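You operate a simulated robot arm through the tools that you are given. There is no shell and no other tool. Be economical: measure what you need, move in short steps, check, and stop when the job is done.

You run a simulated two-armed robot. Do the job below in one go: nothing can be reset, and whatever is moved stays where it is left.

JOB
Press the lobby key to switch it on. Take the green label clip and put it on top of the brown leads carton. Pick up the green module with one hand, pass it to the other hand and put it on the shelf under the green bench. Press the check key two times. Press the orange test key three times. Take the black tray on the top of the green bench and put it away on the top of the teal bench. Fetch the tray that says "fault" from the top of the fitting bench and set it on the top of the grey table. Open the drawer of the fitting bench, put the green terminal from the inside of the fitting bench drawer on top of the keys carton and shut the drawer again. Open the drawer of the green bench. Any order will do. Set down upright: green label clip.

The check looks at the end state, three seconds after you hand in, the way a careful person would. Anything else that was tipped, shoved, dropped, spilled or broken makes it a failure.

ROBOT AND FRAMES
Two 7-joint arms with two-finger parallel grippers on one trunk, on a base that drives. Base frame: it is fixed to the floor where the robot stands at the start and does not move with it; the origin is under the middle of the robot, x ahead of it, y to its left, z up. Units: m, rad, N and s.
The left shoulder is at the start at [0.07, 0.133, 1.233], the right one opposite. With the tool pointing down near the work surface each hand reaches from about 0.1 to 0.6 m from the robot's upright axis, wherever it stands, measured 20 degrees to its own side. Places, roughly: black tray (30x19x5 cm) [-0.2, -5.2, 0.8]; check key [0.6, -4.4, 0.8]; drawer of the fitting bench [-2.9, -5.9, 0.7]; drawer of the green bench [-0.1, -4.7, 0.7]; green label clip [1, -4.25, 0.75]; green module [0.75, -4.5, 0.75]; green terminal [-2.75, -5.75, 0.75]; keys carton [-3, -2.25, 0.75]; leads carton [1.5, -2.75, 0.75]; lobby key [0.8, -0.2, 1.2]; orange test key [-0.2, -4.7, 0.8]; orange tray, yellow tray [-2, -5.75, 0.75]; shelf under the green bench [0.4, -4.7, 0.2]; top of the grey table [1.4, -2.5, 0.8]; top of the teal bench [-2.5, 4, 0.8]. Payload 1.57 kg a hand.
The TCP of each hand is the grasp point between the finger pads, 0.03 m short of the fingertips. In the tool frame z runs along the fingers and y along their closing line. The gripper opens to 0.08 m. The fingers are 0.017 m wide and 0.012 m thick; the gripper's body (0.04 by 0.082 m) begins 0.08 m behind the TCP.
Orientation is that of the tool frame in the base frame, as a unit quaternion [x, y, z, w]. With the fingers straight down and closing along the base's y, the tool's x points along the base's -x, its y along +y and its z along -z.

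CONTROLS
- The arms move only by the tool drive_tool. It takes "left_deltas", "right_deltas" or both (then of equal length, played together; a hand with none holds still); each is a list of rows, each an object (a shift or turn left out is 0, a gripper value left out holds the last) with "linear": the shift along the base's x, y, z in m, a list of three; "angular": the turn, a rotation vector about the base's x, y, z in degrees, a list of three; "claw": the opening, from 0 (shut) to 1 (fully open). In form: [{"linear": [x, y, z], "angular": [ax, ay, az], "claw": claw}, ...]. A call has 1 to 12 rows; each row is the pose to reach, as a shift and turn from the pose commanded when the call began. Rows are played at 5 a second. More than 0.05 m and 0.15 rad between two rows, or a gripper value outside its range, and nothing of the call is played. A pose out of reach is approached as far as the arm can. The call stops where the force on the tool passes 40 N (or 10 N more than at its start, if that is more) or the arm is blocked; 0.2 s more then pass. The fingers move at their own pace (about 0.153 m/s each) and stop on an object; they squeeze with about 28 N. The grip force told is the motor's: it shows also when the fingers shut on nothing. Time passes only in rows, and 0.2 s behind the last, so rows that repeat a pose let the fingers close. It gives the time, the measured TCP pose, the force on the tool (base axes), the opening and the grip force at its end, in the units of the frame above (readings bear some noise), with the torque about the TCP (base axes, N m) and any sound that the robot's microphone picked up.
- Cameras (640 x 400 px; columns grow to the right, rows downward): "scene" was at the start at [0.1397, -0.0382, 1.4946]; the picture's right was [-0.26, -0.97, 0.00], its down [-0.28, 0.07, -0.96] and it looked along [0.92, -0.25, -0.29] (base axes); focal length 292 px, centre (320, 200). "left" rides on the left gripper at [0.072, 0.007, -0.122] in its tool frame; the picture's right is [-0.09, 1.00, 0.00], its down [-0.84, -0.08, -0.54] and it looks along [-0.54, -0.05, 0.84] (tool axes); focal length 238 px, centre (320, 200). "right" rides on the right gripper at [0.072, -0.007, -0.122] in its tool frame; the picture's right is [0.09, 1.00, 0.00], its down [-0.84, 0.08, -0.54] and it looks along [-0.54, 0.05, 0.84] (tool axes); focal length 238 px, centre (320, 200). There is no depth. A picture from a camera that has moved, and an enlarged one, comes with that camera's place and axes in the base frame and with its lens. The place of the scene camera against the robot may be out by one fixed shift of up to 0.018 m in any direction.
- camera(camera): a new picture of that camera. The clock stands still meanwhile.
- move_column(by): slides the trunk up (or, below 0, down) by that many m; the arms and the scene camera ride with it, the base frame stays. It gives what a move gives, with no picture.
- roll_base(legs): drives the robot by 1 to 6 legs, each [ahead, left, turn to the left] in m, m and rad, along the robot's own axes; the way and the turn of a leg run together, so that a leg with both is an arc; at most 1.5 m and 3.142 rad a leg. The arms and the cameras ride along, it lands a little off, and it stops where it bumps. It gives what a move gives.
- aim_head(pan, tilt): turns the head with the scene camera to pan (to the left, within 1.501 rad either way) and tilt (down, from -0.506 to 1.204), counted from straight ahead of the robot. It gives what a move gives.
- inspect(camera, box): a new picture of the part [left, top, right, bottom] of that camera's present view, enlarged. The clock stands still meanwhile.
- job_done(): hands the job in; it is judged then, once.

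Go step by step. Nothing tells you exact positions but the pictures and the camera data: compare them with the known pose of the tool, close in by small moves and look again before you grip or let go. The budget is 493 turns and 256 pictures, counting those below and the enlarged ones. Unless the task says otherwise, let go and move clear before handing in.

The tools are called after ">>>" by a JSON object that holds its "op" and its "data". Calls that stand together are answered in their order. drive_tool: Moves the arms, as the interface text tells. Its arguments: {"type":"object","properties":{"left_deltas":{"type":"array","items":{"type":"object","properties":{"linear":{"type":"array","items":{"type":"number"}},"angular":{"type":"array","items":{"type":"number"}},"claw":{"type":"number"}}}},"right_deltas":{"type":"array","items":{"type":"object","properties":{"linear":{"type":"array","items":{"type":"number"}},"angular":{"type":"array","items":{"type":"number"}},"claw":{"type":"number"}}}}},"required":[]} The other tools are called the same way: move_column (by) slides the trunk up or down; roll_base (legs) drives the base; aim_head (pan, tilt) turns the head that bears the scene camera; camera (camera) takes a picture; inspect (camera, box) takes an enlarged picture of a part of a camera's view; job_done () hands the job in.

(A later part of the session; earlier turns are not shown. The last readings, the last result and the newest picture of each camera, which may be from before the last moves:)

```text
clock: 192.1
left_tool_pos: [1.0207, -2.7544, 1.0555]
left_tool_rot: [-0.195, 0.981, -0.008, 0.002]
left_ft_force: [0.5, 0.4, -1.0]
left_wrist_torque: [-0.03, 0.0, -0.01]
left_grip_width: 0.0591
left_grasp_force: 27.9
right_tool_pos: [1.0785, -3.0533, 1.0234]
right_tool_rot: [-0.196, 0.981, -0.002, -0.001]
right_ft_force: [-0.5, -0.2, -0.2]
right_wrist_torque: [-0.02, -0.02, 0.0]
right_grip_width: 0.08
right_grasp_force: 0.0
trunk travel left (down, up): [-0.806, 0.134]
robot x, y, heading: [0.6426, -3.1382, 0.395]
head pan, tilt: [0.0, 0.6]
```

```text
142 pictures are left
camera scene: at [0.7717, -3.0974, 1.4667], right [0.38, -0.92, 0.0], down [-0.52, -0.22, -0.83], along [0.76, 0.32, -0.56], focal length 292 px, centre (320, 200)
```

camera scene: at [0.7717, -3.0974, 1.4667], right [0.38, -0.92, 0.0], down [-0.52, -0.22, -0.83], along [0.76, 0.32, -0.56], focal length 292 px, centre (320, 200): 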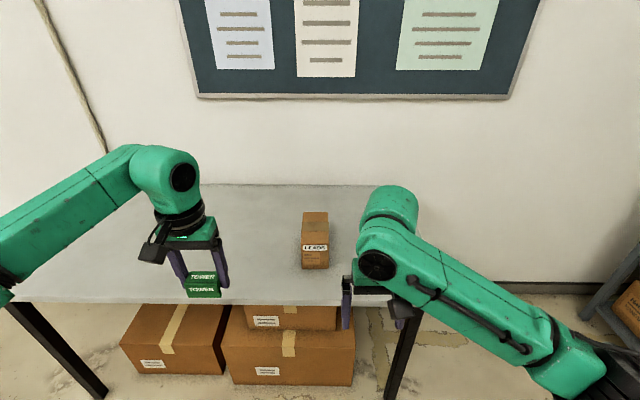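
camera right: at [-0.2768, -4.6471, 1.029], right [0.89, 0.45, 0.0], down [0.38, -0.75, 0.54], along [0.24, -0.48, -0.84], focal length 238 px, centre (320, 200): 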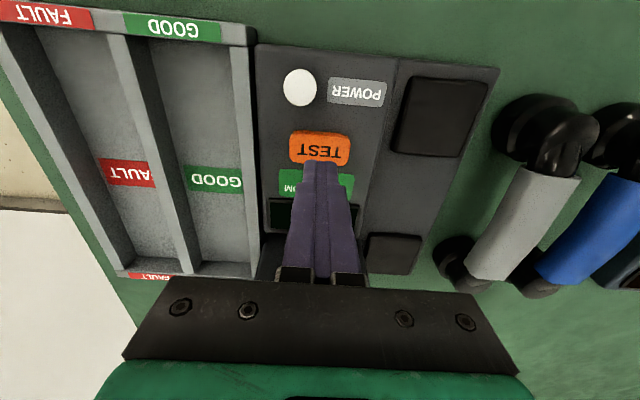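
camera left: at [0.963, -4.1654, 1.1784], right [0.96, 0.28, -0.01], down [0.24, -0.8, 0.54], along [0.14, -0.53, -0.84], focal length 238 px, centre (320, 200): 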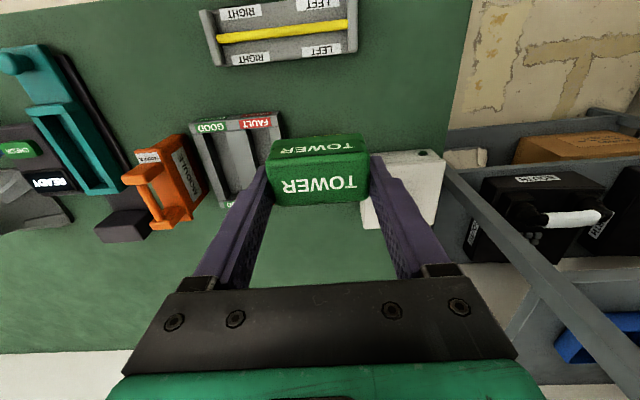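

>>> {"op": "roll_base", "data": {"legs": [[0.27, -0.08, 0]]}}

>>> {"op": "aim_head", "data": {"pan": 0, "tilt": 0.8}}

>>> {"op": "camera", "data": {"camera": "scene"}}

>>> {"op": "camera", "data": {"camera": "left"}}

>>> {"op": "camera", "data": {"camera": "right"}}

```text
clock: 194.0
left_tool_pos: [1.3022, -2.7226, 1.0552]
left_tool_rot: [-0.194, 0.981, -0.007, 0.003]
left_ft_force: [-0.2, -0.2, 0.4]
left_wrist_torque: [0.0, 0.01, 0.0]
left_grip_width: 0.0593
left_grasp_force: 27.7
right_tool_pos: [1.3613, -3.0212, 1.0235]
right_tool_rot: [-0.197, 0.98, -0.001, 0.0]
right_ft_force: [-0.3, 0.8, 0.0]
right_wrist_torque: [-0.07, -0.01, 0.02]
right_grip_width: 0.0798
right_grasp_force: 0.1
trunk travel left (down, up): [-0.806, 0.134]
robot x, y, heading: [0.9271, -3.1015, 0.397]
head pan, tilt: [0.0, 0.6]
```

```text
clock: 194.8
left_tool_pos: [1.3033, -2.7225, 1.0541]
left_tool_rot: [-0.194, 0.981, -0.008, 0.001]
left_ft_force: [1.4, -0.4, 0.4]
left_wrist_torque: [0.0, 0.0, 0.0]
left_grip_width: 0.0591
left_grasp_force: 27.7
right_tool_pos: [1.3625, -3.0216, 1.0234]
right_tool_rot: [-0.197, 0.98, -0.002, -0.001]
right_ft_force: [0.3, -0.8, -0.6]
right_wrist_torque: [-0.03, 0.0, 0.02]
right_grip_width: 0.0799
right_grasp_force: 0.1
trunk travel left (down, up): [-0.806, 0.134]
robot x, y, heading: [0.9275, -3.1082, 0.397]
head pan, tilt: [0.0, 0.799]
```

```text
141 pictures are left
camera scene: at [1.0481, -3.0695, 1.4499], right [0.39, -0.92, 0.0], down [-0.66, -0.28, -0.7], along [0.64, 0.27, -0.72], focal length 292 px, centre (320, 200)
```

scene: 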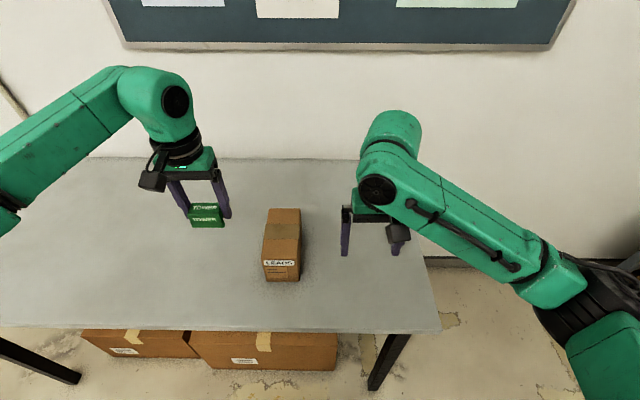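

```text
140 pictures are left
camera left: at [1.2342, -2.743, 1.1775], right [-0.29, 0.96, -0.01], down [0.8, 0.26, 0.54], along [0.52, 0.15, -0.84], focal length 238 px, centre (320, 200)
```

left: 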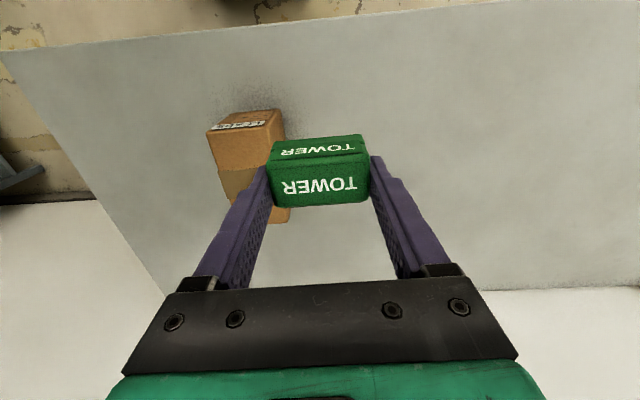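

```text
139 pictures are left
camera right: at [1.2983, -3.056, 1.146], right [-0.47, 0.88, 0.0], down [0.74, 0.4, 0.54], along [0.48, 0.25, -0.84], focal length 238 px, centre (320, 200)
```

right: 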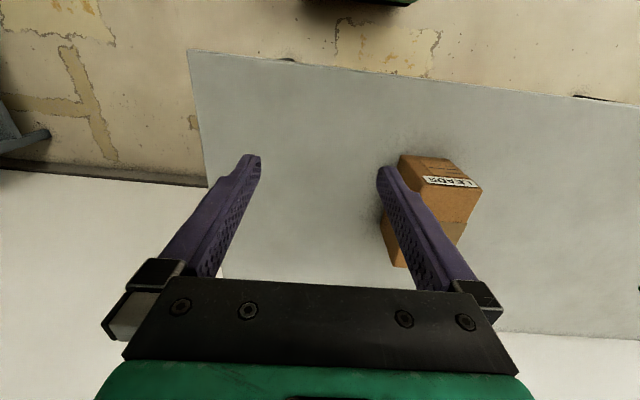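

>>> {"op": "inspect", "data": {"camera": "left", "box": [190, 80, 320, 240]}}

>>> {"op": "inspect", "data": {"camera": "right", "box": [360, 130, 510, 280]}}

>>> {"op": "inspect", "data": {"camera": "scene", "box": [180, 180, 340, 300]}}

```text
2.50 times, centred on (255, 160) of left
camera zoom: at [1.2342, -2.743, 1.1775], right [-0.29, 0.96, -0.01], down [0.8, 0.26, 0.54], along [0.52, 0.15, -0.84], focal length 596 px, centre (482, 300)
```

zoom: 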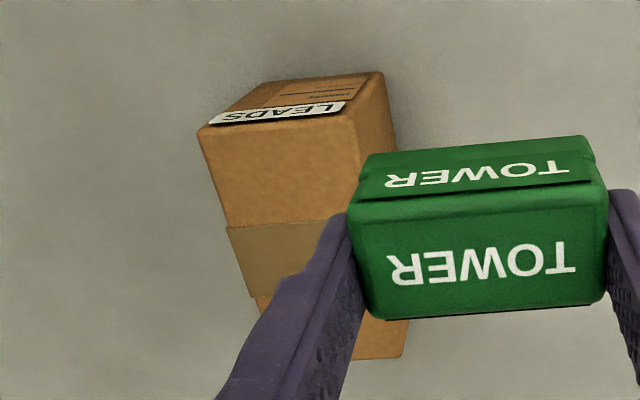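

```text
2.67 times, centred on (435, 205) of right
camera zoom: at [1.2983, -3.056, 1.146], right [-0.47, 0.88, 0.0], down [0.74, 0.4, 0.54], along [0.48, 0.25, -0.84], focal length 636 px, centre (13, 187)
```

zoom: 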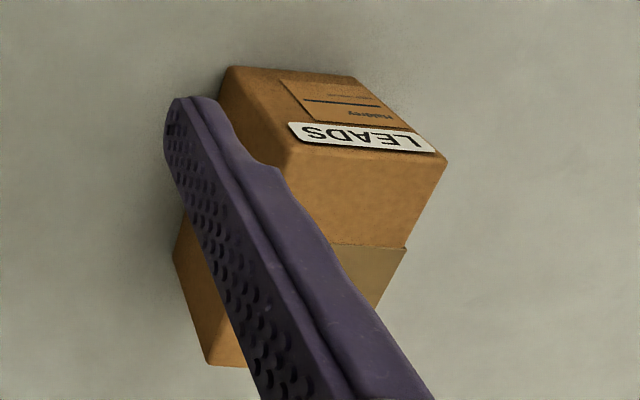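

```text
3.33 times, centred on (260, 240) of scene
camera zoom: at [1.0481, -3.0695, 1.4499], right [0.39, -0.92, 0.0], down [-0.66, -0.28, -0.7], along [0.64, 0.27, -0.72], focal length 974 px, centre (520, 67)
```

zoom: 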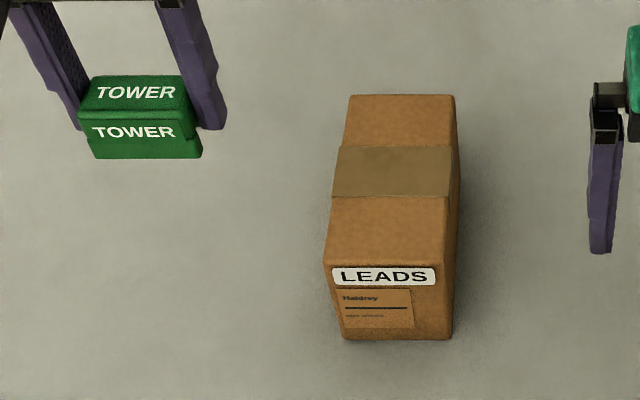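

Carton top is at z≈0.868, 8×15 cm, centred near (1.42,-2.797). Moving the clip above it.

>>> {"op": "drive_tool", "data": {"left_deltas": [{"linear": [0.03, -0.019, 0]}, {"linear": [0.06, -0.038, 0]}, {"linear": [0.09, -0.057, 0]}, {"linear": [0.117, -0.0745, 0]}, {"linear": [0.117, -0.0745, -0.04]}, {"linear": [0.117, -0.0745, -0.08]}, {"linear": [0.117, -0.0745, -0.115]}]}}

>>> {"op": "camera", "data": {"camera": "left"}}

>>> {"op": "inspect", "data": {"camera": "scene", "box": [180, 160, 340, 300]}}

```text
clock: 196.4
left_tool_pos: [1.4201, -2.8004, 0.9388]
left_tool_rot: [-0.194, 0.981, -0.007, 0.002]
left_ft_force: [-0.7, -0.3, -1.3]
left_wrist_torque: [0.02, 0.0, -0.02]
left_grip_width: 0.0593
left_grasp_force: 27.9
right_tool_pos: [1.3628, -3.0223, 1.0238]
right_tool_rot: [-0.197, 0.98, 0.0, 0.0]
right_ft_force: [-0.6, -0.3, -0.8]
right_wrist_torque: [0.0, 0.01, 0.03]
right_grip_width: 0.0799
right_grasp_force: 0.0
trunk travel left (down, up): [-0.806, 0.134]
robot x, y, heading: [0.9311, -3.1041, 0.397]
head pan, tilt: [0.0, 0.799]
```

```text
135 pictures are left
camera left: at [1.3507, -2.8204, 1.0615], right [-0.29, 0.96, -0.01], down [0.8, 0.25, 0.54], along [0.52, 0.15, -0.84], focal length 238 px, centre (320, 200)
```

left: 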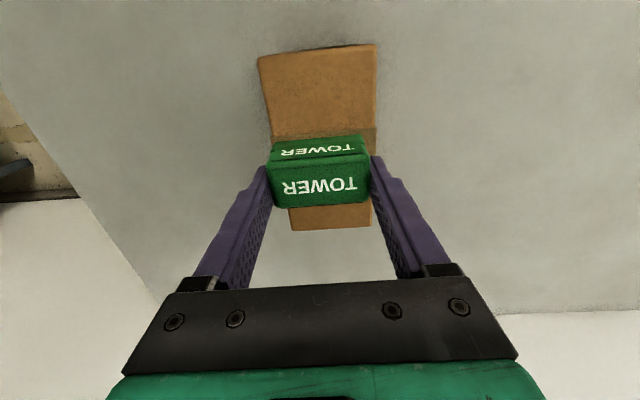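

```text
2.86 times, centred on (260, 230) of scene
camera zoom: at [1.0486, -3.0705, 1.4499], right [0.39, -0.92, 0.0], down [-0.66, -0.28, -0.7], along [0.64, 0.27, -0.72], focal length 835 px, centre (491, 114)
```

zoom: 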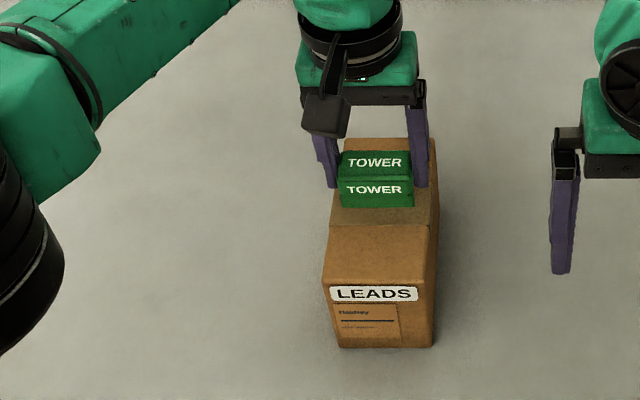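

>>> {"op": "drive_tool", "data": {"left_deltas": [{"linear": [0, 0.001, -0.012]}, {"linear": [0, 0.001, -0.022]}, {"linear": [0, 0.001, -0.026]}, {"linear": [0, 0.001, -0.029]}]}}

>>> {"op": "inspect", "data": {"camera": "scene", "box": [220, 180, 320, 260]}}

```text
clock: 197.4
left_tool_pos: [1.4195, -2.7968, 0.9098]
left_tool_rot: [-0.195, 0.981, -0.008, 0.002]
left_ft_force: [0.3, -0.1, -0.6]
left_wrist_torque: [0.03, -0.01, 0.02]
left_grip_width: 0.059
left_grasp_force: 27.5
right_tool_pos: [1.3616, -3.021, 1.0234]
right_tool_rot: [-0.197, 0.98, -0.002, 0.0]
right_ft_force: [-1.6, 0.5, 0.2]
right_wrist_torque: [0.0, -0.01, 0.0]
right_grip_width: 0.0799
right_grasp_force: 0.0
trunk travel left (down, up): [-0.806, 0.134]
robot x, y, heading: [0.928, -3.1079, 0.394]
head pan, tilt: [0.0, 0.799]
```

```text
5.00 times, centred on (270, 220) of scene
camera zoom: at [1.0476, -3.0696, 1.4499], right [0.39, -0.92, 0.0], down [-0.66, -0.28, -0.7], along [0.64, 0.27, -0.72], focal length 1461 px, centre (570, 100)
```

zoom: 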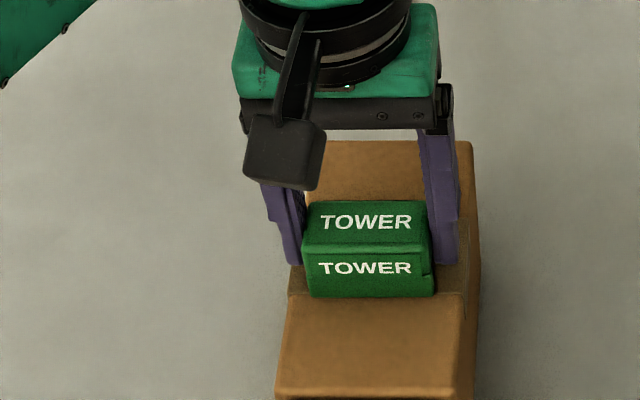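

Very close. Continue down by small steps until contact.

>>> {"op": "drive_tool", "data": {"left_deltas": [{"linear": [0, 0, -0.002]}, {"linear": [0, 0, -0.004]}]}}

```text
clock: 198.0
left_tool_pos: [1.4191, -2.796, 0.9082]
left_tool_rot: [-0.194, 0.981, -0.007, 0.003]
left_ft_force: [1.6, 1.0, 3.9]
left_wrist_torque: [0.11, -0.01, -0.04]
left_grip_width: 0.059
left_grasp_force: 28.2
right_tool_pos: [1.3625, -3.0225, 1.0247]
right_tool_rot: [-0.197, 0.98, -0.002, 0.0]
right_ft_force: [-0.3, -0.5, -0.2]
right_wrist_torque: [0.03, -0.02, -0.03]
right_grip_width: 0.08
right_grasp_force: 0.1
trunk travel left (down, up): [-0.806, 0.134]
robot x, y, heading: [0.9305, -3.1064, 0.396]
head pan, tilt: [0.0, 0.799]
```

Contact. Release and lift straight up.

>>> {"op": "drive_tool", "data": {"left_deltas": [{"linear": [0, 0, 0.001], "claw": 0.85}, {"linear": [0, 0, 0.001], "claw": 1}, {"linear": [0, 0, 0.001], "claw": 1}, {"linear": [0, 0, 0.03]}, {"linear": [0, 0, 0.07]}, {"linear": [0, 0, 0.11]}, {"linear": [0, 0, 0.15]}]}}

>>> {"op": "inspect", "data": {"camera": "scene", "box": [180, 160, 340, 300]}}

```text
clock: 199.6
left_tool_pos: [1.4201, -2.7972, 1.0573]
left_tool_rot: [-0.195, 0.981, -0.006, 0.002]
left_ft_force: [0.2, -0.1, 0.4]
left_wrist_torque: [0.02, -0.01, 0.01]
left_grip_width: 0.08
left_grasp_force: 0.2
right_tool_pos: [1.3628, -3.0225, 1.0234]
right_tool_rot: [-0.197, 0.98, -0.001, 0.0]
right_ft_force: [0.1, 0.5, 0.0]
right_wrist_torque: [-0.03, -0.01, -0.01]
right_grip_width: 0.0801
right_grasp_force: 0.1
trunk travel left (down, up): [-0.806, 0.134]
robot x, y, heading: [0.926, -3.1049, 0.397]
head pan, tilt: [0.0, 0.799]
```

```text
2.86 times, centred on (260, 230) of scene
camera zoom: at [1.0468, -3.0703, 1.4499], right [0.39, -0.92, 0.0], down [-0.66, -0.28, -0.7], along [0.64, 0.27, -0.72], focal length 835 px, centre (491, 114)
```

zoom: 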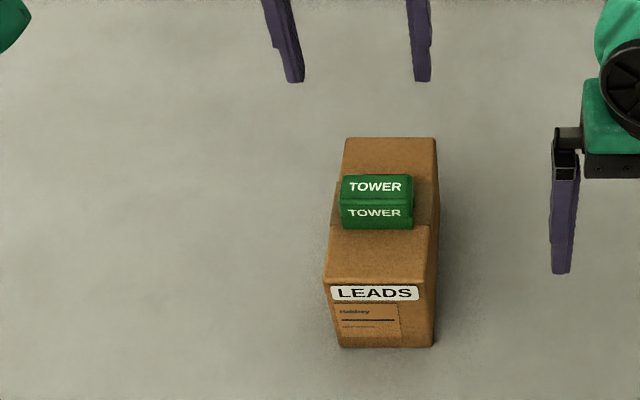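

Clip is upright on the LEADS carton. Next, the black tray: I'll go round to the right-hand end of the green bench (same heading), keeping clear of the open drawer.

>>> {"op": "drive_tool", "data": {"left_deltas": [{"linear": [-0.03, 0.02, 0.02]}, {"linear": [-0.06, 0.04, 0.04]}, {"linear": [-0.09, 0.06, 0.06]}], "right_deltas": [{"linear": [0, 0, 0.02]}, {"linear": [0, 0, 0.04]}, {"linear": [0, 0, 0.06]}]}}

>>> {"op": "roll_base", "data": {"legs": [[-0.45, 0, 0], [-0.45, 0.35, 0], [-1.5, 0, 0], [0, -0.6, 0]]}}

>>> {"op": "aim_head", "data": {"pan": -0.4, "tilt": 0.45}}

>>> {"op": "camera", "data": {"camera": "scene"}}

```text
clock: 200.4
left_tool_pos: [1.3259, -2.7365, 1.1172]
left_tool_rot: [-0.194, 0.981, -0.008, 0.003]
left_ft_force: [0.7, -0.1, -0.1]
left_wrist_torque: [0.0, -0.04, 0.0]
left_grip_width: 0.08
left_grasp_force: 0.0
right_tool_pos: [1.3593, -3.0223, 1.0834]
right_tool_rot: [-0.197, 0.98, -0.002, 0.0]
right_ft_force: [-0.4, 0.7, 0.2]
right_wrist_torque: [-0.02, 0.01, 0.04]
right_grip_width: 0.0801
right_grasp_force: 0.1
trunk travel left (down, up): [-0.806, 0.134]
robot x, y, heading: [0.9262, -3.1056, 0.397]
head pan, tilt: [0.0, 0.799]
```

```text
clock: 216.1
left_tool_pos: [-0.8012, -3.8963, 1.1172]
left_tool_rot: [-0.186, 0.983, -0.007, 0.002]
left_ft_force: [-0.2, -0.6, -0.1]
left_wrist_torque: [0.0, -0.05, 0.0]
left_grip_width: 0.0798
left_grasp_force: 0.0
right_tool_pos: [-0.7728, -4.1811, 1.0826]
right_tool_rot: [-0.187, 0.982, -0.003, -0.001]
right_ft_force: [-0.2, -0.1, -0.3]
right_wrist_torque: [0.03, 0.0, -0.04]
right_grip_width: 0.0799
right_grasp_force: 0.0
trunk travel left (down, up): [-0.806, 0.134]
robot x, y, heading: [-1.2106, -4.258, 0.378]
head pan, tilt: [0.0, 0.799]
```

```text
clock: 216.9
left_tool_pos: [-0.8015, -3.8973, 1.1168]
left_tool_rot: [-0.186, 0.982, -0.008, 0.001]
left_ft_force: [0.2, -0.5, 0.3]
left_wrist_torque: [0.04, 0.0, 0.0]
left_grip_width: 0.08
left_grasp_force: 0.0
right_tool_pos: [-0.7743, -4.1824, 1.0827]
right_tool_rot: [-0.188, 0.982, -0.001, -0.001]
right_ft_force: [0.9, 0.0, -0.3]
right_wrist_torque: [-0.01, 0.0, 0.0]
right_grip_width: 0.0799
right_grasp_force: 0.0
trunk travel left (down, up): [-0.806, 0.134]
robot x, y, heading: [-1.2095, -4.257, 0.381]
head pan, tilt: [-0.4, 0.45]
```

```text
131 pictures are left
camera scene: at [-1.0707, -4.2564, 1.4802], right [-0.02, -1.0, 0.0], down [-0.44, 0.01, -0.9], along [0.9, -0.02, -0.44], focal length 292 px, centre (320, 200)
```

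scene: 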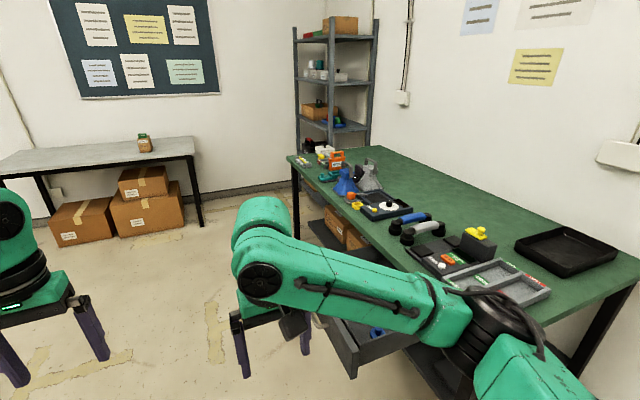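

The tray lies near the rear right corner. I plan to pinch its near long rim with both hands (fingers closing along my forward direction), so first I'll yaw both hands 90° in free space.

>>> {"op": "drive_tool", "data": {"left_deltas": [{"angular": [0, 0, -8.2]}, {"angular": [0, 0, -16.4]}, {"angular": [0, 0, -24.6]}, {"angular": [0, 0, -32.8]}, {"angular": [0, 0, -41]}, {"angular": [0, 0, -49.2]}, {"angular": [0, 0, -57.4]}, {"angular": [0, 0, -65.6]}, {"angular": [0, 0, -73.8]}, {"angular": [0, 0, -82]}, {"angular": [0, 0, -90]}], "right_deltas": [{"angular": [0, 0, -8.2]}, {"angular": [0, 0, -16.4]}, {"angular": [0, 0, -24.6]}, {"angular": [0, 0, -32.8]}, {"angular": [0, 0, -41]}, {"angular": [0, 0, -49.2]}, {"angular": [0, 0, -57.4]}, {"angular": [0, 0, -65.6]}, {"angular": [0, 0, -73.8]}, {"angular": [0, 0, -82]}, {"angular": [0, 0, -90]}]}}

>>> {"op": "camera", "data": {"camera": "scene"}}

```text
clock: 219.3
left_tool_pos: [-0.9936, -4.1331, 1.1907]
left_tool_rot: [0.549, 0.836, -0.001, -0.001]
left_ft_force: [0.2, 0.5, 0.6]
left_wrist_torque: [0.03, -0.01, 0.0]
left_grip_width: 0.08
left_grasp_force: 0.1
left hand out of reach, approached as far as the arm can: row 3, 4, 5, 6, 7, 8, 9, 10, 11
right_tool_pos: [-0.7726, -4.1827, 1.0824]
right_tool_rot: [0.563, 0.826, -0.001, -0.002]
right_ft_force: [-0.6, 0.0, 0.1]
right_wrist_torque: [-0.01, -0.01, -0.01]
right_grip_width: 0.0799
right_grasp_force: 0.1
trunk travel left (down, up): [-0.806, 0.134]
robot x, y, heading: [-1.2079, -4.2578, 0.376]
head pan, tilt: [-0.4, 0.45]
```

```text
130 pictures are left
camera scene: at [-1.0711, -4.2569, 1.4803], right [-0.02, -1.0, 0.0], down [-0.43, 0.01, -0.9], along [0.9, -0.02, -0.44], focal length 292 px, centre (320, 200)
```

scene: 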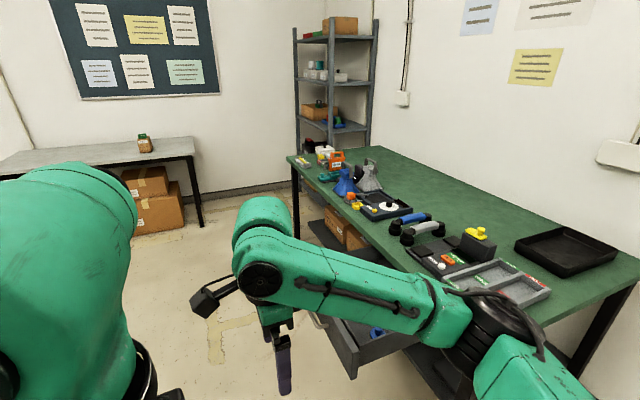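

>>> {"op": "drive_tool", "data": {"left_deltas": [{"linear": [0.04, 0.03, -0.01]}, {"linear": [0.08, 0.06, -0.02]}, {"linear": [0.12, 0.08, -0.04]}, {"linear": [0.15, 0.09, -0.07]}]}}

>>> {"op": "roll_base", "data": {"legs": [[0, -0.55, 0], [0, -0.4, 0]]}}

>>> {"op": "aim_head", "data": {"pan": -0.3, "tilt": 0.6}}

>>> {"op": "camera", "data": {"camera": "scene"}}

>>> {"op": "camera", "data": {"camera": "right"}}

```text
refused: row 1 steps farther than a row can; nothing moved
```

```text
clock: 224.6
left_tool_pos: [-0.6437, -5.0328, 1.1907]
left_tool_rot: [0.552, 0.834, -0.003, 0.0]
left_ft_force: [-0.2, -0.2, -1.4]
left_wrist_torque: [0.0, 0.0, 0.02]
left_grip_width: 0.0797
left_grasp_force: 0.0
right_tool_pos: [-0.4228, -5.0845, 1.0832]
right_tool_rot: [0.566, 0.825, -0.001, 0.0]
right_ft_force: [0.0, 0.4, 0.2]
right_wrist_torque: [0.01, 0.02, 0.01]
right_grip_width: 0.08
right_grasp_force: 0.1
trunk travel left (down, up): [-0.806, 0.134]
robot x, y, heading: [-0.8621, -5.1591, 0.367]
head pan, tilt: [-0.4, 0.45]
```

```text
clock: 225.3
left_tool_pos: [-0.6422, -5.0343, 1.1913]
left_tool_rot: [0.552, 0.834, -0.004, -0.001]
left_ft_force: [-0.4, 0.1, 0.0]
left_wrist_torque: [0.0, -0.02, 0.04]
left_grip_width: 0.0799
left_grasp_force: 0.1
right_tool_pos: [-0.4223, -5.0858, 1.0828]
right_tool_rot: [0.565, 0.825, -0.001, -0.002]
right_ft_force: [0.2, 0.7, -0.4]
right_wrist_torque: [0.0, -0.01, 0.01]
right_grip_width: 0.0797
right_grasp_force: 0.0
trunk travel left (down, up): [-0.806, 0.134]
robot x, y, heading: [-0.8624, -5.1572, 0.366]
head pan, tilt: [-0.3, 0.6]
```

```text
129 pictures are left
camera scene: at [-0.7248, -5.1476, 1.4668], right [0.07, -1.0, 0.0], down [-0.56, -0.04, -0.83], along [0.82, 0.06, -0.56], focal length 292 px, centre (320, 200)
```

scene: 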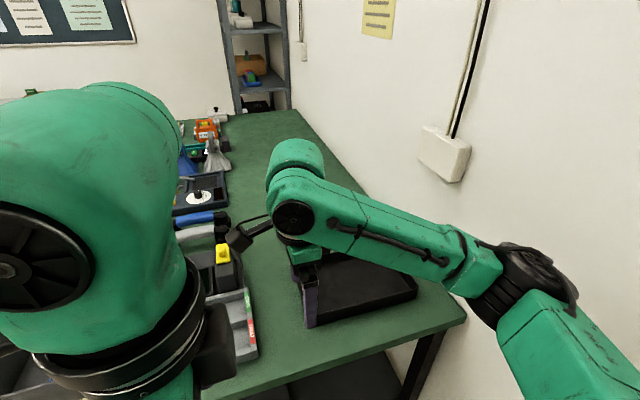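

```text
128 pictures are left
camera right: at [-0.4553, -5.0215, 1.2057], right [0.9, 0.44, 0.0], down [0.38, -0.75, 0.54], along [0.24, -0.49, -0.84], focal length 238 px, centre (320, 200)
```

right: 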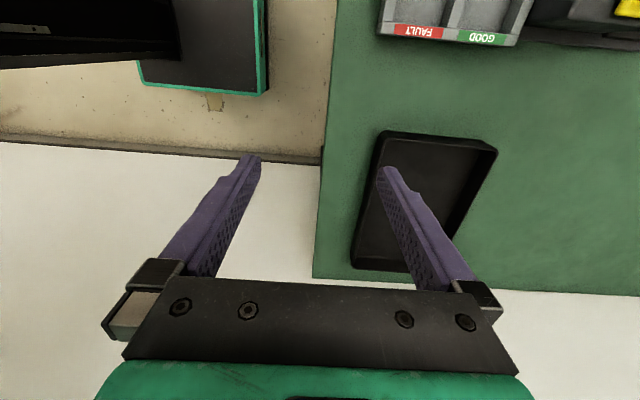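

Tray near rim midpoint ≈(-0.269,-5.218). Move the right hand above it and look.

>>> {"op": "drive_tool", "data": {"right_deltas": [{"linear": [0.035, -0.03, 0]}, {"linear": [0.07, -0.06, 0]}, {"linear": [0.105, -0.09, 0]}, {"linear": [0.135, -0.115, -0.01]}, {"linear": [0.1533, -0.132, -0.04]}, {"linear": [0.1533, -0.132, -0.08]}, {"linear": [0.1533, -0.132, -0.12]}]}}

>>> {"op": "camera", "data": {"camera": "right"}}

>>> {"op": "camera", "data": {"camera": "scene"}}

```text
clock: 226.9
left_tool_pos: [-0.6427, -5.0337, 1.1918]
left_tool_rot: [0.551, 0.834, -0.003, -0.001]
left_ft_force: [0.0, 0.5, 0.0]
left_wrist_torque: [-0.04, 0.02, -0.02]
left_grip_width: 0.08
left_grasp_force: 0.0
right_tool_pos: [-0.2688, -5.2176, 0.9609]
right_tool_rot: [0.567, 0.824, -0.001, -0.002]
right_ft_force: [0.9, -0.5, -0.3]
right_wrist_torque: [0.0, 0.01, -0.03]
right_grip_width: 0.0797
right_grasp_force: 0.2
trunk travel left (down, up): [-0.806, 0.134]
robot x, y, heading: [-0.8591, -5.1583, 0.369]
head pan, tilt: [-0.3, 0.6]
```

```text
127 pictures are left
camera right: at [-0.3008, -5.1542, 1.0845], right [0.9, 0.44, 0.0], down [0.38, -0.75, 0.54], along [0.24, -0.49, -0.84], focal length 238 px, centre (320, 200)
```

right: 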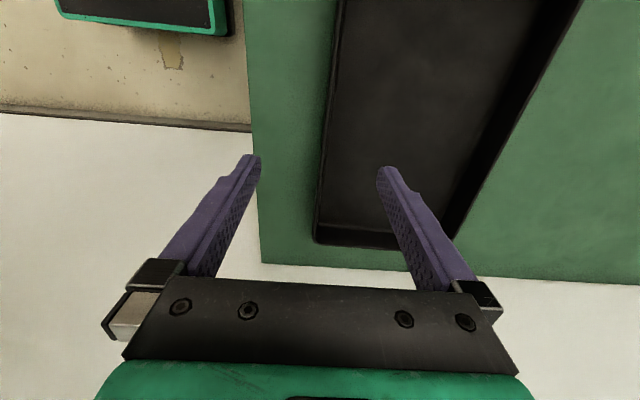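

```text
126 pictures are left
camera scene: at [-0.7242, -5.1472, 1.4667], right [0.07, -1.0, 0.0], down [-0.56, -0.04, -0.82], along [0.82, 0.06, -0.57], focal length 292 px, centre (320, 200)
```

scene: 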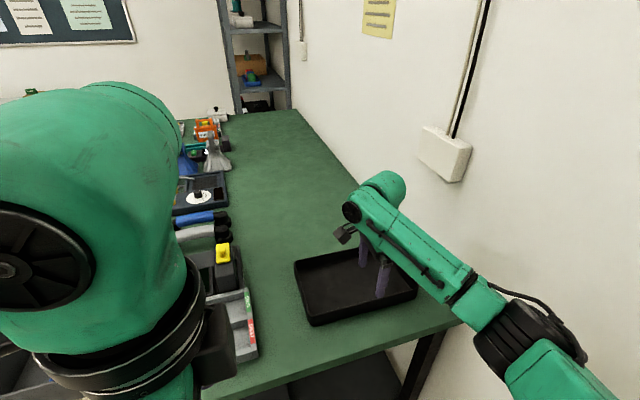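

>>> {"op": "drive_tool", "data": {"right_deltas": [{"linear": [0, 0, -0.04]}, {"linear": [0, 0, -0.07]}]}}

>>> {"op": "camera", "data": {"camera": "right"}}

>>> {"op": "inspect", "data": {"camera": "scene", "box": [280, 200, 480, 340]}}

```text
clock: 227.5
left_tool_pos: [-0.6421, -5.0335, 1.19]
left_tool_rot: [0.552, 0.834, -0.003, -0.001]
left_ft_force: [-0.3, 0.6, -0.2]
left_wrist_torque: [-0.02, 0.03, 0.01]
left_grip_width: 0.08
left_grasp_force: 0.0
right_tool_pos: [-0.2688, -5.2168, 0.892]
right_tool_rot: [0.565, 0.825, -0.001, -0.001]
right_ft_force: [0.4, 0.6, -0.7]
right_wrist_torque: [0.0, 0.01, -0.01]
right_grip_width: 0.0796
right_grasp_force: 0.1
trunk travel left (down, up): [-0.806, 0.134]
robot x, y, heading: [-0.8599, -5.1596, 0.367]
head pan, tilt: [-0.3, 0.6]
```

```text
125 pictures are left
camera right: at [-0.302, -5.1532, 1.0141], right [0.9, 0.44, 0.0], down [0.38, -0.75, 0.54], along [0.24, -0.49, -0.84], focal length 238 px, centre (320, 200)
```

right: 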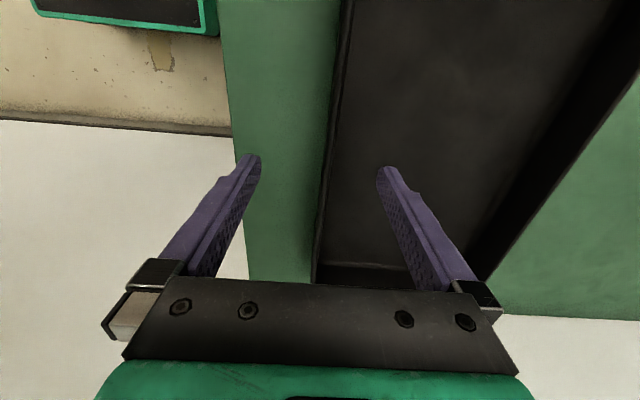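

```text
2.86 times, centred on (380, 270) of scene
camera zoom: at [-0.7242, -5.1469, 1.4667], right [0.07, -1.0, 0.0], down [-0.56, -0.04, -0.82], along [0.82, 0.06, -0.57], focal length 835 px, centre (149, 0)
```

zoom: 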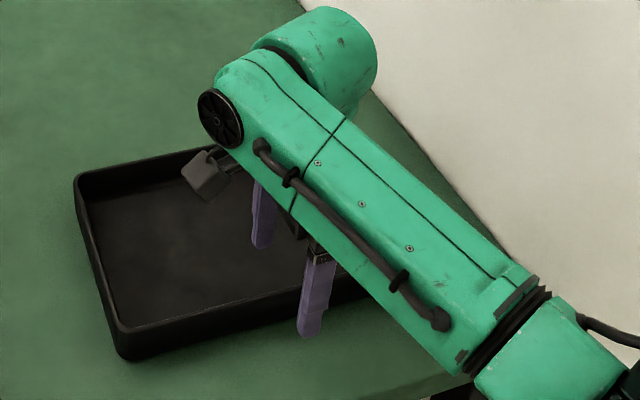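

Fingers straddle the rim. Descend and close.

>>> {"op": "drive_tool", "data": {"right_deltas": [{"linear": [0, 0, -0.02]}, {"linear": [0, 0, -0.04]}, {"linear": [0, 0, -0.044]}, {"linear": [0, 0, -0.044], "claw": 0}, {"linear": [0, 0, -0.044], "claw": 0}, {"linear": [0, 0, -0.044], "claw": 0}, {"linear": [0, 0, -0.044], "claw": 0}]}}

>>> {"op": "camera", "data": {"camera": "right"}}

```text
clock: 229.1
left_tool_pos: [-0.6435, -5.035, 1.1898]
left_tool_rot: [0.551, 0.834, -0.003, -0.002]
left_ft_force: [-0.6, 0.8, -0.4]
left_wrist_torque: [0.0, 0.03, 0.04]
left_grip_width: 0.0802
left_grasp_force: 0.0
right_tool_pos: [-0.2691, -5.2171, 0.8493]
right_tool_rot: [0.565, 0.825, -0.001, -0.001]
right_ft_force: [0.7, 0.6, 0.7]
right_wrist_torque: [0.05, -0.18, -0.13]
right_grip_width: 0.0048
right_grasp_force: 24.5
trunk travel left (down, up): [-0.806, 0.134]
robot x, y, heading: [-0.8575, -5.1584, 0.365]
head pan, tilt: [-0.3, 0.6]
```

```text
123 pictures are left
camera right: at [-0.302, -5.1528, 0.9718], right [0.9, 0.44, 0.0], down [0.37, -0.75, 0.54], along [0.24, -0.49, -0.84], focal length 238 px, centre (320, 200)
```

right: 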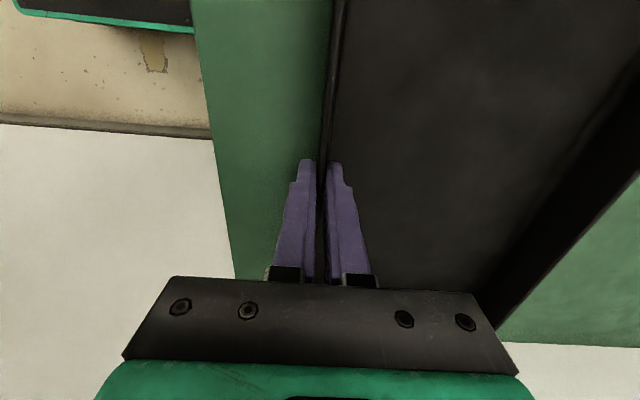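

Rim gripped (4.8 mm wall). Lift 4 cm slowly and read the load.

>>> {"op": "drive_tool", "data": {"right_deltas": [{"linear": [0, 0, 0.01]}, {"linear": [0, 0, 0.02]}, {"linear": [0, 0, 0.03]}, {"linear": [0, 0, 0.04]}, {"linear": [0, 0, 0.04]}]}}

>>> {"op": "camera", "data": {"camera": "scene"}}

>>> {"op": "camera", "data": {"camera": "right"}}

```text
clock: 230.3
left_tool_pos: [-0.6434, -5.0341, 1.1913]
left_tool_rot: [0.552, 0.834, -0.004, 0.0]
left_ft_force: [-1.0, 0.4, -0.5]
left_wrist_torque: [0.03, -0.01, -0.01]
left_grip_width: 0.0801
left_grasp_force: 0.0
right_tool_pos: [-0.2701, -5.2175, 0.8888]
right_tool_rot: [0.565, 0.825, -0.001, -0.001]
right_ft_force: [0.3, -0.6, -2.1]
right_wrist_torque: [-0.05, 0.23, 0.03]
right_grip_width: 0.0047
right_grasp_force: 24.5
trunk travel left (down, up): [-0.806, 0.134]
robot x, y, heading: [-0.8584, -5.1554, 0.367]
head pan, tilt: [-0.3, 0.6]
```

```text
122 pictures are left
camera scene: at [-0.7242, -5.1474, 1.4667], right [0.07, -1.0, 0.0], down [-0.56, -0.04, -0.82], along [0.82, 0.06, -0.57], focal length 292 px, centre (320, 200)
```

scene: 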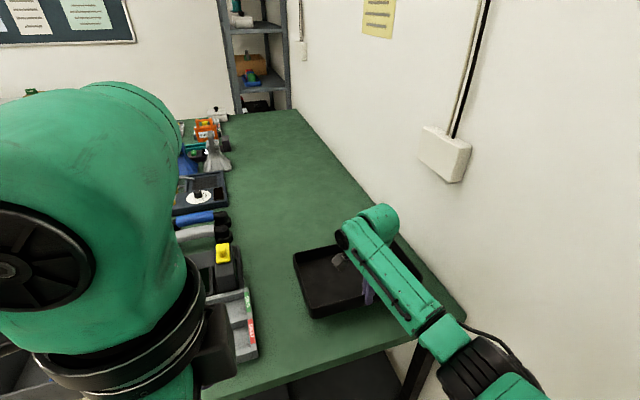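

```text
121 pictures are left
camera right: at [-0.302, -5.1531, 1.0122], right [0.9, 0.44, 0.0], down [0.38, -0.75, 0.54], along [0.24, -0.49, -0.84], focal length 238 px, centre (320, 200)
```

right: 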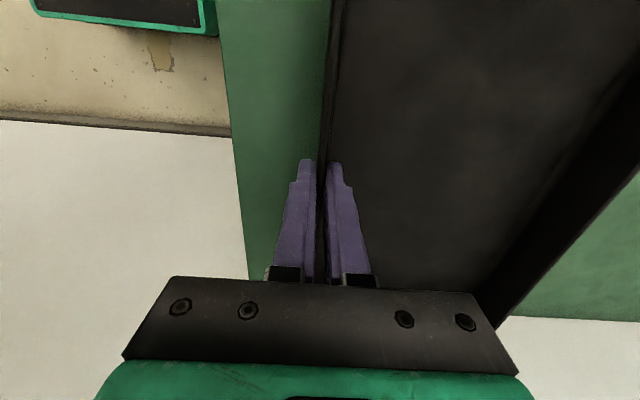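

The tray is light (~0.25 kg) and stays level with one hand. Lift higher, retract a bit and drive out.

>>> {"op": "drive_tool", "data": {"right_deltas": [{"linear": [0, 0, 0.04]}, {"linear": [0, 0, 0.08]}, {"linear": [0, 0, 0.12]}, {"linear": [0, 0, 0.16]}, {"linear": [-0.03, 0, 0.18]}, {"linear": [-0.07, 0.0, 0.18]}, {"linear": [-0.1, 0.03, 0.18]}]}}

>>> {"op": "roll_base", "data": {"legs": [[-0.4, 0, 0], [0, 0.75, 0], [0, 0.7, 0]]}}

>>> {"op": "aim_head", "data": {"pan": 0, "tilt": 0.4}}

>>> {"op": "camera", "data": {"camera": "scene"}}

```text
clock: 231.9
left_tool_pos: [-0.6432, -5.0322, 1.1918]
left_tool_rot: [0.551, 0.834, -0.004, -0.001]
left_ft_force: [-0.3, -0.8, -0.4]
left_wrist_torque: [0.01, -0.03, 0.0]
left_grip_width: 0.0802
left_grasp_force: 0.1
right_tool_pos: [-0.3678, -5.1861, 1.0692]
right_tool_rot: [0.567, 0.824, -0.002, -0.001]
right_ft_force: [0.7, 0.8, -2.6]
right_wrist_torque: [-0.1, 0.23, 0.0]
right_grip_width: 0.0046
right_grasp_force: 25.6
trunk travel left (down, up): [-0.806, 0.134]
robot x, y, heading: [-0.8574, -5.1557, 0.366]
head pan, tilt: [-0.3, 0.6]
```

```text
clock: 233.7
left_tool_pos: [-0.8351, -5.0937, 1.1846]
left_tool_rot: [0.533, 0.846, -0.016, -0.002]
left_ft_force: [0.2, 0.6, -0.7]
left_wrist_torque: [0.0, -0.02, 0.01]
left_grip_width: 0.08
left_grasp_force: 0.0
right_tool_pos: [-0.5571, -5.2367, 1.0605]
right_tool_rot: [0.547, 0.837, -0.014, -0.004]
right_ft_force: [0.1, 1.0, -2.8]
right_wrist_torque: [-0.08, 0.25, 0.03]
right_grip_width: 0.0044
right_grasp_force: 25.2
trunk travel left (down, up): [-0.806, 0.134]
robot x, y, heading: [-1.0629, -5.2444, 0.411]
head pan, tilt: [-0.3, 0.6]
stopped in leg 1: the robot was blocked; the commanded pose is now the measured one
```

```text
clock: 234.5
left_tool_pos: [-0.8341, -5.093, 1.1832]
left_tool_rot: [0.534, 0.845, -0.017, -0.004]
left_ft_force: [0.1, 0.1, 0.0]
left_wrist_torque: [0.01, 0.03, -0.01]
left_grip_width: 0.0801
left_grasp_force: 0.0
right_tool_pos: [-0.5572, -5.2366, 1.06]
right_tool_rot: [0.548, 0.836, -0.015, -0.005]
right_ft_force: [0.2, 0.9, -3.3]
right_wrist_torque: [-0.09, 0.24, 0.04]
right_grip_width: 0.0048
right_grasp_force: 25.0
trunk travel left (down, up): [-0.806, 0.134]
robot x, y, heading: [-1.0639, -5.2415, 0.41]
head pan, tilt: [0.0, 0.4]
```

```text
120 pictures are left
camera scene: at [-0.9095, -5.177, 1.4809], right [0.4, -0.92, 0.01], down [-0.38, -0.17, -0.91], along [0.84, 0.36, -0.41], focal length 292 px, centre (320, 200)
```

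scene: 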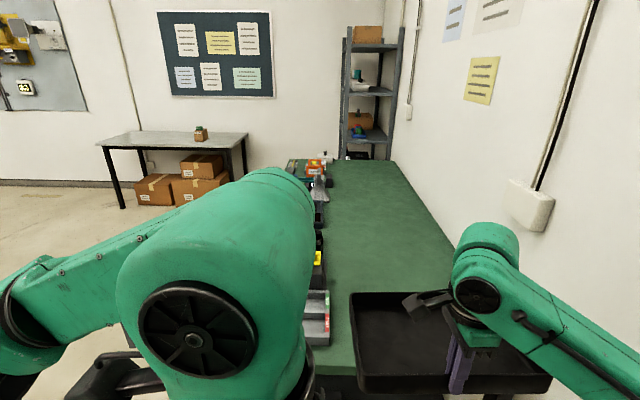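

I bumped something behind-right (likely the wall cabinet). I'll slide left (away from the wall) instead; the tray clears the bench items in height.

>>> {"op": "roll_base", "data": {"legs": [[0.03, 0.1, 0]]}}

>>> {"op": "aim_head", "data": {"pan": -1.5, "tilt": 0.1}}

>>> {"op": "camera", "data": {"camera": "scene"}}

```text
clock: 235.7
left_tool_pos: [-0.8719, -5.0147, 1.1917]
left_tool_rot: [0.535, 0.845, -0.001, -0.001]
left_ft_force: [0.4, -0.4, -0.3]
left_wrist_torque: [0.0, -0.04, -0.03]
left_grip_width: 0.0801
left_grasp_force: 0.0
right_tool_pos: [-0.5907, -5.1564, 1.0705]
right_tool_rot: [0.549, 0.836, 0.001, -0.001]
right_ft_force: [-1.2, -0.6, -2.0]
right_wrist_torque: [-0.05, 0.19, -0.02]
right_grip_width: 0.0048
right_grasp_force: 25.2
trunk travel left (down, up): [-0.806, 0.134]
robot x, y, heading: [-1.0777, -5.1392, 0.403]
head pan, tilt: [0.0, 0.4]
```

```text
clock: 237.3
left_tool_pos: [-0.8701, -5.01, 1.1906]
left_tool_rot: [0.536, 0.844, -0.003, -0.001]
left_ft_force: [0.4, 0.2, -0.6]
left_wrist_torque: [0.0, -0.04, -0.03]
left_grip_width: 0.0802
left_grasp_force: 0.1
right_tool_pos: [-0.5881, -5.1536, 1.0698]
right_tool_rot: [0.55, 0.835, -0.002, -0.002]
right_ft_force: [0.1, 1.1, -3.2]
right_wrist_torque: [-0.09, 0.25, 0.01]
right_grip_width: 0.0047
right_grasp_force: 24.9
trunk travel left (down, up): [-0.806, 0.134]
robot x, y, heading: [-1.0807, -5.1406, 0.407]
head pan, tilt: [-1.499, 0.099]
```

```text
119 pictures are left
camera scene: at [-0.9914, -5.2173, 1.5128], right [-0.89, -0.46, 0.0], down [-0.05, 0.09, -0.99], along [0.46, -0.88, -0.1], focal length 292 px, centre (320, 200)
```

scene: 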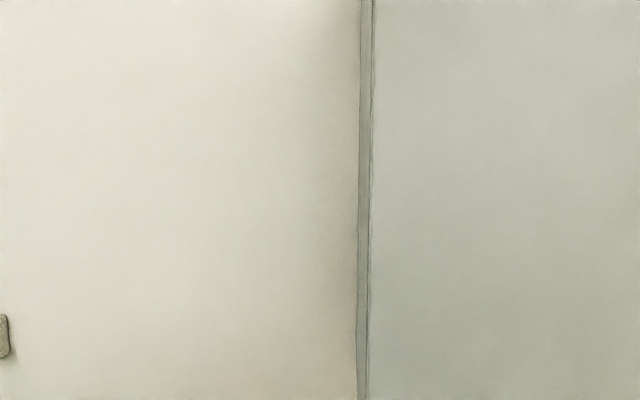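

It's the wall cabinet, close on my right. Sliding left away from it.

>>> {"op": "roll_base", "data": {"legs": [[0, 0.5, 0]]}}

>>> {"op": "aim_head", "data": {"pan": -1.5, "tilt": 0.3}}

>>> {"op": "camera", "data": {"camera": "scene"}}

```text
clock: 240.2
left_tool_pos: [-1.0602, -4.5574, 1.1909]
left_tool_rot: [0.541, 0.841, -0.003, -0.002]
left_ft_force: [0.0, 0.1, 0.0]
left_wrist_torque: [0.02, -0.01, 0.02]
left_grip_width: 0.08
left_grasp_force: 0.0
right_tool_pos: [-0.7819, -4.7035, 1.0681]
right_tool_rot: [0.554, 0.833, -0.002, -0.002]
right_ft_force: [0.7, 0.3, -2.4]
right_wrist_torque: [-0.05, 0.24, 0.01]
right_grip_width: 0.0045
right_grasp_force: 25.2
trunk travel left (down, up): [-0.806, 0.134]
robot x, y, heading: [-1.2728, -4.6896, 0.397]
head pan, tilt: [-1.499, 0.099]
```

```text
clock: 240.9
left_tool_pos: [-1.0608, -4.5575, 1.1907]
left_tool_rot: [0.54, 0.842, -0.004, -0.001]
left_ft_force: [-0.6, 0.7, -0.1]
left_wrist_torque: [0.0, -0.01, 0.02]
left_grip_width: 0.0801
left_grasp_force: 0.1
right_tool_pos: [-0.783, -4.7005, 1.0687]
right_tool_rot: [0.555, 0.832, -0.002, -0.002]
right_ft_force: [-0.7, -0.4, -2.3]
right_wrist_torque: [-0.04, 0.25, 0.0]
right_grip_width: 0.0048
right_grasp_force: 24.7
trunk travel left (down, up): [-0.806, 0.134]
robot x, y, heading: [-1.2714, -4.6894, 0.395]
head pan, tilt: [-1.499, 0.3]
```

```text
118 pictures are left
camera scene: at [-1.1853, -4.7628, 1.4943], right [-0.89, -0.45, 0.0], down [-0.13, 0.26, -0.96], along [0.43, -0.85, -0.29], focal length 292 px, centre (320, 200)
```

scene: 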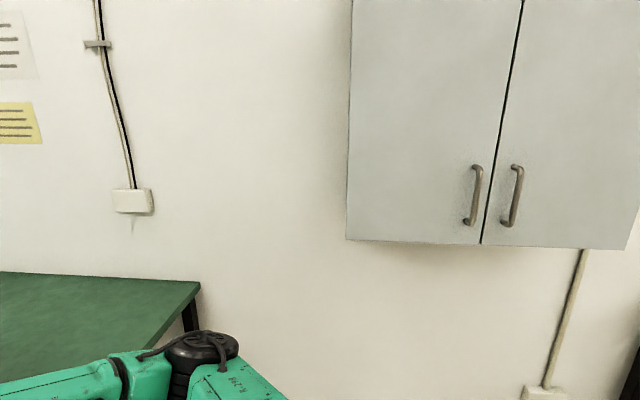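

>>> {"op": "roll_base", "data": {"legs": [[0, 0.75, 0], [1.0, 0, 0], [0.9, 0, 0], [0, 0, 1.2]]}}

>>> {"op": "aim_head", "data": {"pan": 0, "tilt": 0.3}}

>>> {"op": "camera", "data": {"camera": "scene"}}

```text
clock: 257.1
left_tool_pos: [0.1424, -3.0148, 1.1907]
left_tool_rot: [-0.025, 1.0, -0.004, 0.001]
left_ft_force: [-0.4, -0.5, -1.5]
left_wrist_torque: [-0.01, -0.03, 0.01]
left_grip_width: 0.0802
left_grasp_force: 0.0
right_tool_pos: [0.3806, -2.8089, 1.0678]
right_tool_rot: [-0.007, 1.0, -0.002, -0.001]
right_ft_force: [-1.0, -0.8, -3.4]
right_wrist_torque: [-0.25, 0.01, -0.01]
right_grip_width: 0.0047
right_grasp_force: 25.3
trunk travel left (down, up): [-0.806, 0.134]
robot x, y, heading: [0.1897, -3.2577, 1.588]
head pan, tilt: [-1.499, 0.3]
```

```text
clock: 258.7
left_tool_pos: [0.1408, -3.0134, 1.1918]
left_tool_rot: [-0.025, 1.0, -0.003, 0.001]
left_ft_force: [-0.1, -0.1, 0.9]
left_wrist_torque: [-0.01, 0.0, 0.0]
left_grip_width: 0.0803
left_grasp_force: 0.1
right_tool_pos: [0.3805, -2.809, 1.0689]
right_tool_rot: [-0.007, 1.0, -0.003, -0.002]
right_ft_force: [-0.1, -1.0, -2.7]
right_wrist_torque: [-0.23, 0.0, 0.0]
right_grip_width: 0.0048
right_grasp_force: 25.0
trunk travel left (down, up): [-0.806, 0.134]
robot x, y, heading: [0.1823, -3.2599, 1.583]
head pan, tilt: [0.0, 0.3]
```

```text
117 pictures are left
camera scene: at [0.1801, -3.1286, 1.4942], right [1.0, 0.01, 0.0], down [0.0, -0.3, -0.96], along [-0.01, 0.95, -0.3], focal length 292 px, centre (320, 200)
```

scene: 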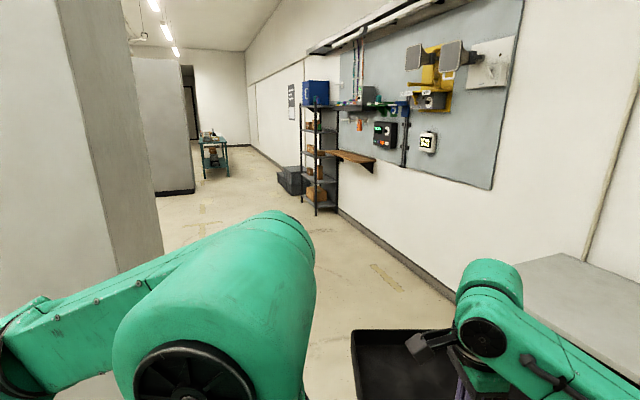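

Teal bench is visible far ahead-left. Drive north through the gap.

>>> {"op": "roll_base", "data": {"legs": [[1.3, 0.05, 0], [1.3, 0.1, 0]]}}

>>> {"op": "aim_head", "data": {"pan": 0.5, "tilt": 0.25}}

>>> {"op": "camera", "data": {"camera": "scene"}}

```text
clock: 271.5
left_tool_pos: [-0.0334, -0.3713, 1.1911]
left_tool_rot: [-0.022, 1.0, -0.004, 0.001]
left_ft_force: [0.9, 0.6, 0.6]
left_wrist_torque: [0.0, -0.03, 0.06]
left_grip_width: 0.0803
left_grasp_force: 0.0
right_tool_pos: [0.2059, -0.1674, 1.0691]
right_tool_rot: [-0.006, 1.0, -0.002, -0.001]
right_ft_force: [-0.6, -0.1, -3.1]
right_wrist_torque: [-0.24, 0.02, -0.01]
right_grip_width: 0.0046
right_grasp_force: 25.4
trunk travel left (down, up): [-0.806, 0.134]
robot x, y, heading: [0.0034, -0.6164, 1.579]
head pan, tilt: [0.0, 0.3]
```

```text
clock: 272.5
left_tool_pos: [-0.0349, -0.3693, 1.1912]
left_tool_rot: [-0.023, 1.0, -0.004, 0.001]
left_ft_force: [0.3, 0.8, 0.3]
left_wrist_torque: [0.03, 0.02, 0.0]
left_grip_width: 0.0797
left_grasp_force: 0.1
right_tool_pos: [0.2064, -0.1674, 1.069]
right_tool_rot: [-0.005, 1.0, -0.002, -0.001]
right_ft_force: [-0.3, 0.6, -3.0]
right_wrist_torque: [-0.26, 0.02, 0.02]
right_grip_width: 0.0043
right_grasp_force: 25.2
trunk travel left (down, up): [-0.806, 0.134]
robot x, y, heading: [0.001, -0.6173, 1.581]
head pan, tilt: [0.499, 0.25]
```

```text
116 pictures are left
camera scene: at [-0.041, -0.4976, 1.4989], right [0.87, 0.49, 0.0], down [0.12, -0.22, -0.97], along [-0.47, 0.85, -0.25], focal length 292 px, centre (320, 200)
```

scene: 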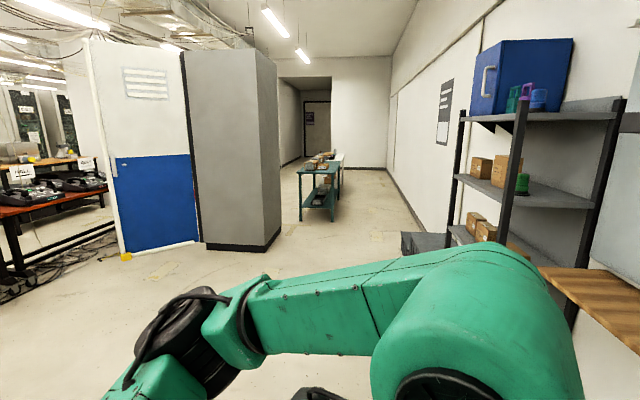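

Path to the teal bench is clear down the middle. Turn and drive toward (-1.5, 2.3).

>>> {"op": "roll_base", "data": {"legs": [[0, 0, 0.465], [1.1, 0, 0], [1.1, 0, 0], [1.0, 0, 0]]}}

>>> {"op": "aim_head", "data": {"pan": 0, "tilt": 0.3}}

>>> {"op": "camera", "data": {"camera": "scene"}}

```text
clock: 289.4
left_tool_pos: [-1.5962, 2.4311, 1.1912]
left_tool_rot: [-0.249, 0.969, -0.004, 0.001]
left_ft_force: [-0.8, 0.6, -0.7]
left_wrist_torque: [-0.03, -0.01, 0.02]
left_grip_width: 0.0799
left_grasp_force: 0.0
right_tool_pos: [-1.4719, 2.7201, 1.0692]
right_tool_rot: [-0.233, 0.973, -0.002, 0.0]
right_ft_force: [-0.6, 0.7, -2.7]
right_wrist_torque: [-0.23, -0.08, 0.01]
right_grip_width: 0.0047
right_grasp_force: 25.5
trunk travel left (down, up): [-0.806, 0.134]
robot x, y, heading: [-1.452, 2.2279, 2.043]
head pan, tilt: [0.499, 0.25]
```

```text
clock: 290.4
left_tool_pos: [-1.5971, 2.4328, 1.1917]
left_tool_rot: [-0.248, 0.969, -0.003, 0.001]
left_ft_force: [0.0, -1.1, -0.3]
left_wrist_torque: [0.02, 0.02, -0.02]
left_grip_width: 0.0798
left_grasp_force: 0.1
right_tool_pos: [-1.471, 2.7209, 1.0673]
right_tool_rot: [-0.233, 0.973, -0.004, 0.0]
right_ft_force: [-0.2, 0.1, -2.8]
right_wrist_torque: [-0.23, -0.11, 0.01]
right_grip_width: 0.0047
right_grasp_force: 25.5
trunk travel left (down, up): [-0.806, 0.134]
robot x, y, heading: [-1.4521, 2.2287, 2.042]
head pan, tilt: [0.0, 0.3]
```

```text
115 pictures are left
camera scene: at [-1.5185, 2.3446, 1.4942], right [0.89, 0.45, 0.0], down [0.13, -0.26, -0.96], along [-0.43, 0.85, -0.3], focal length 292 px, centre (320, 200)
```

scene: 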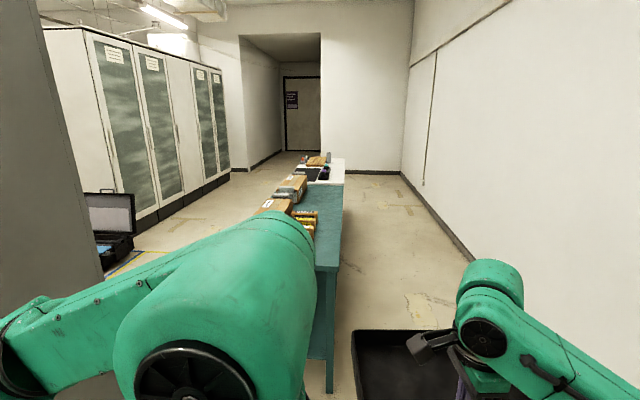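

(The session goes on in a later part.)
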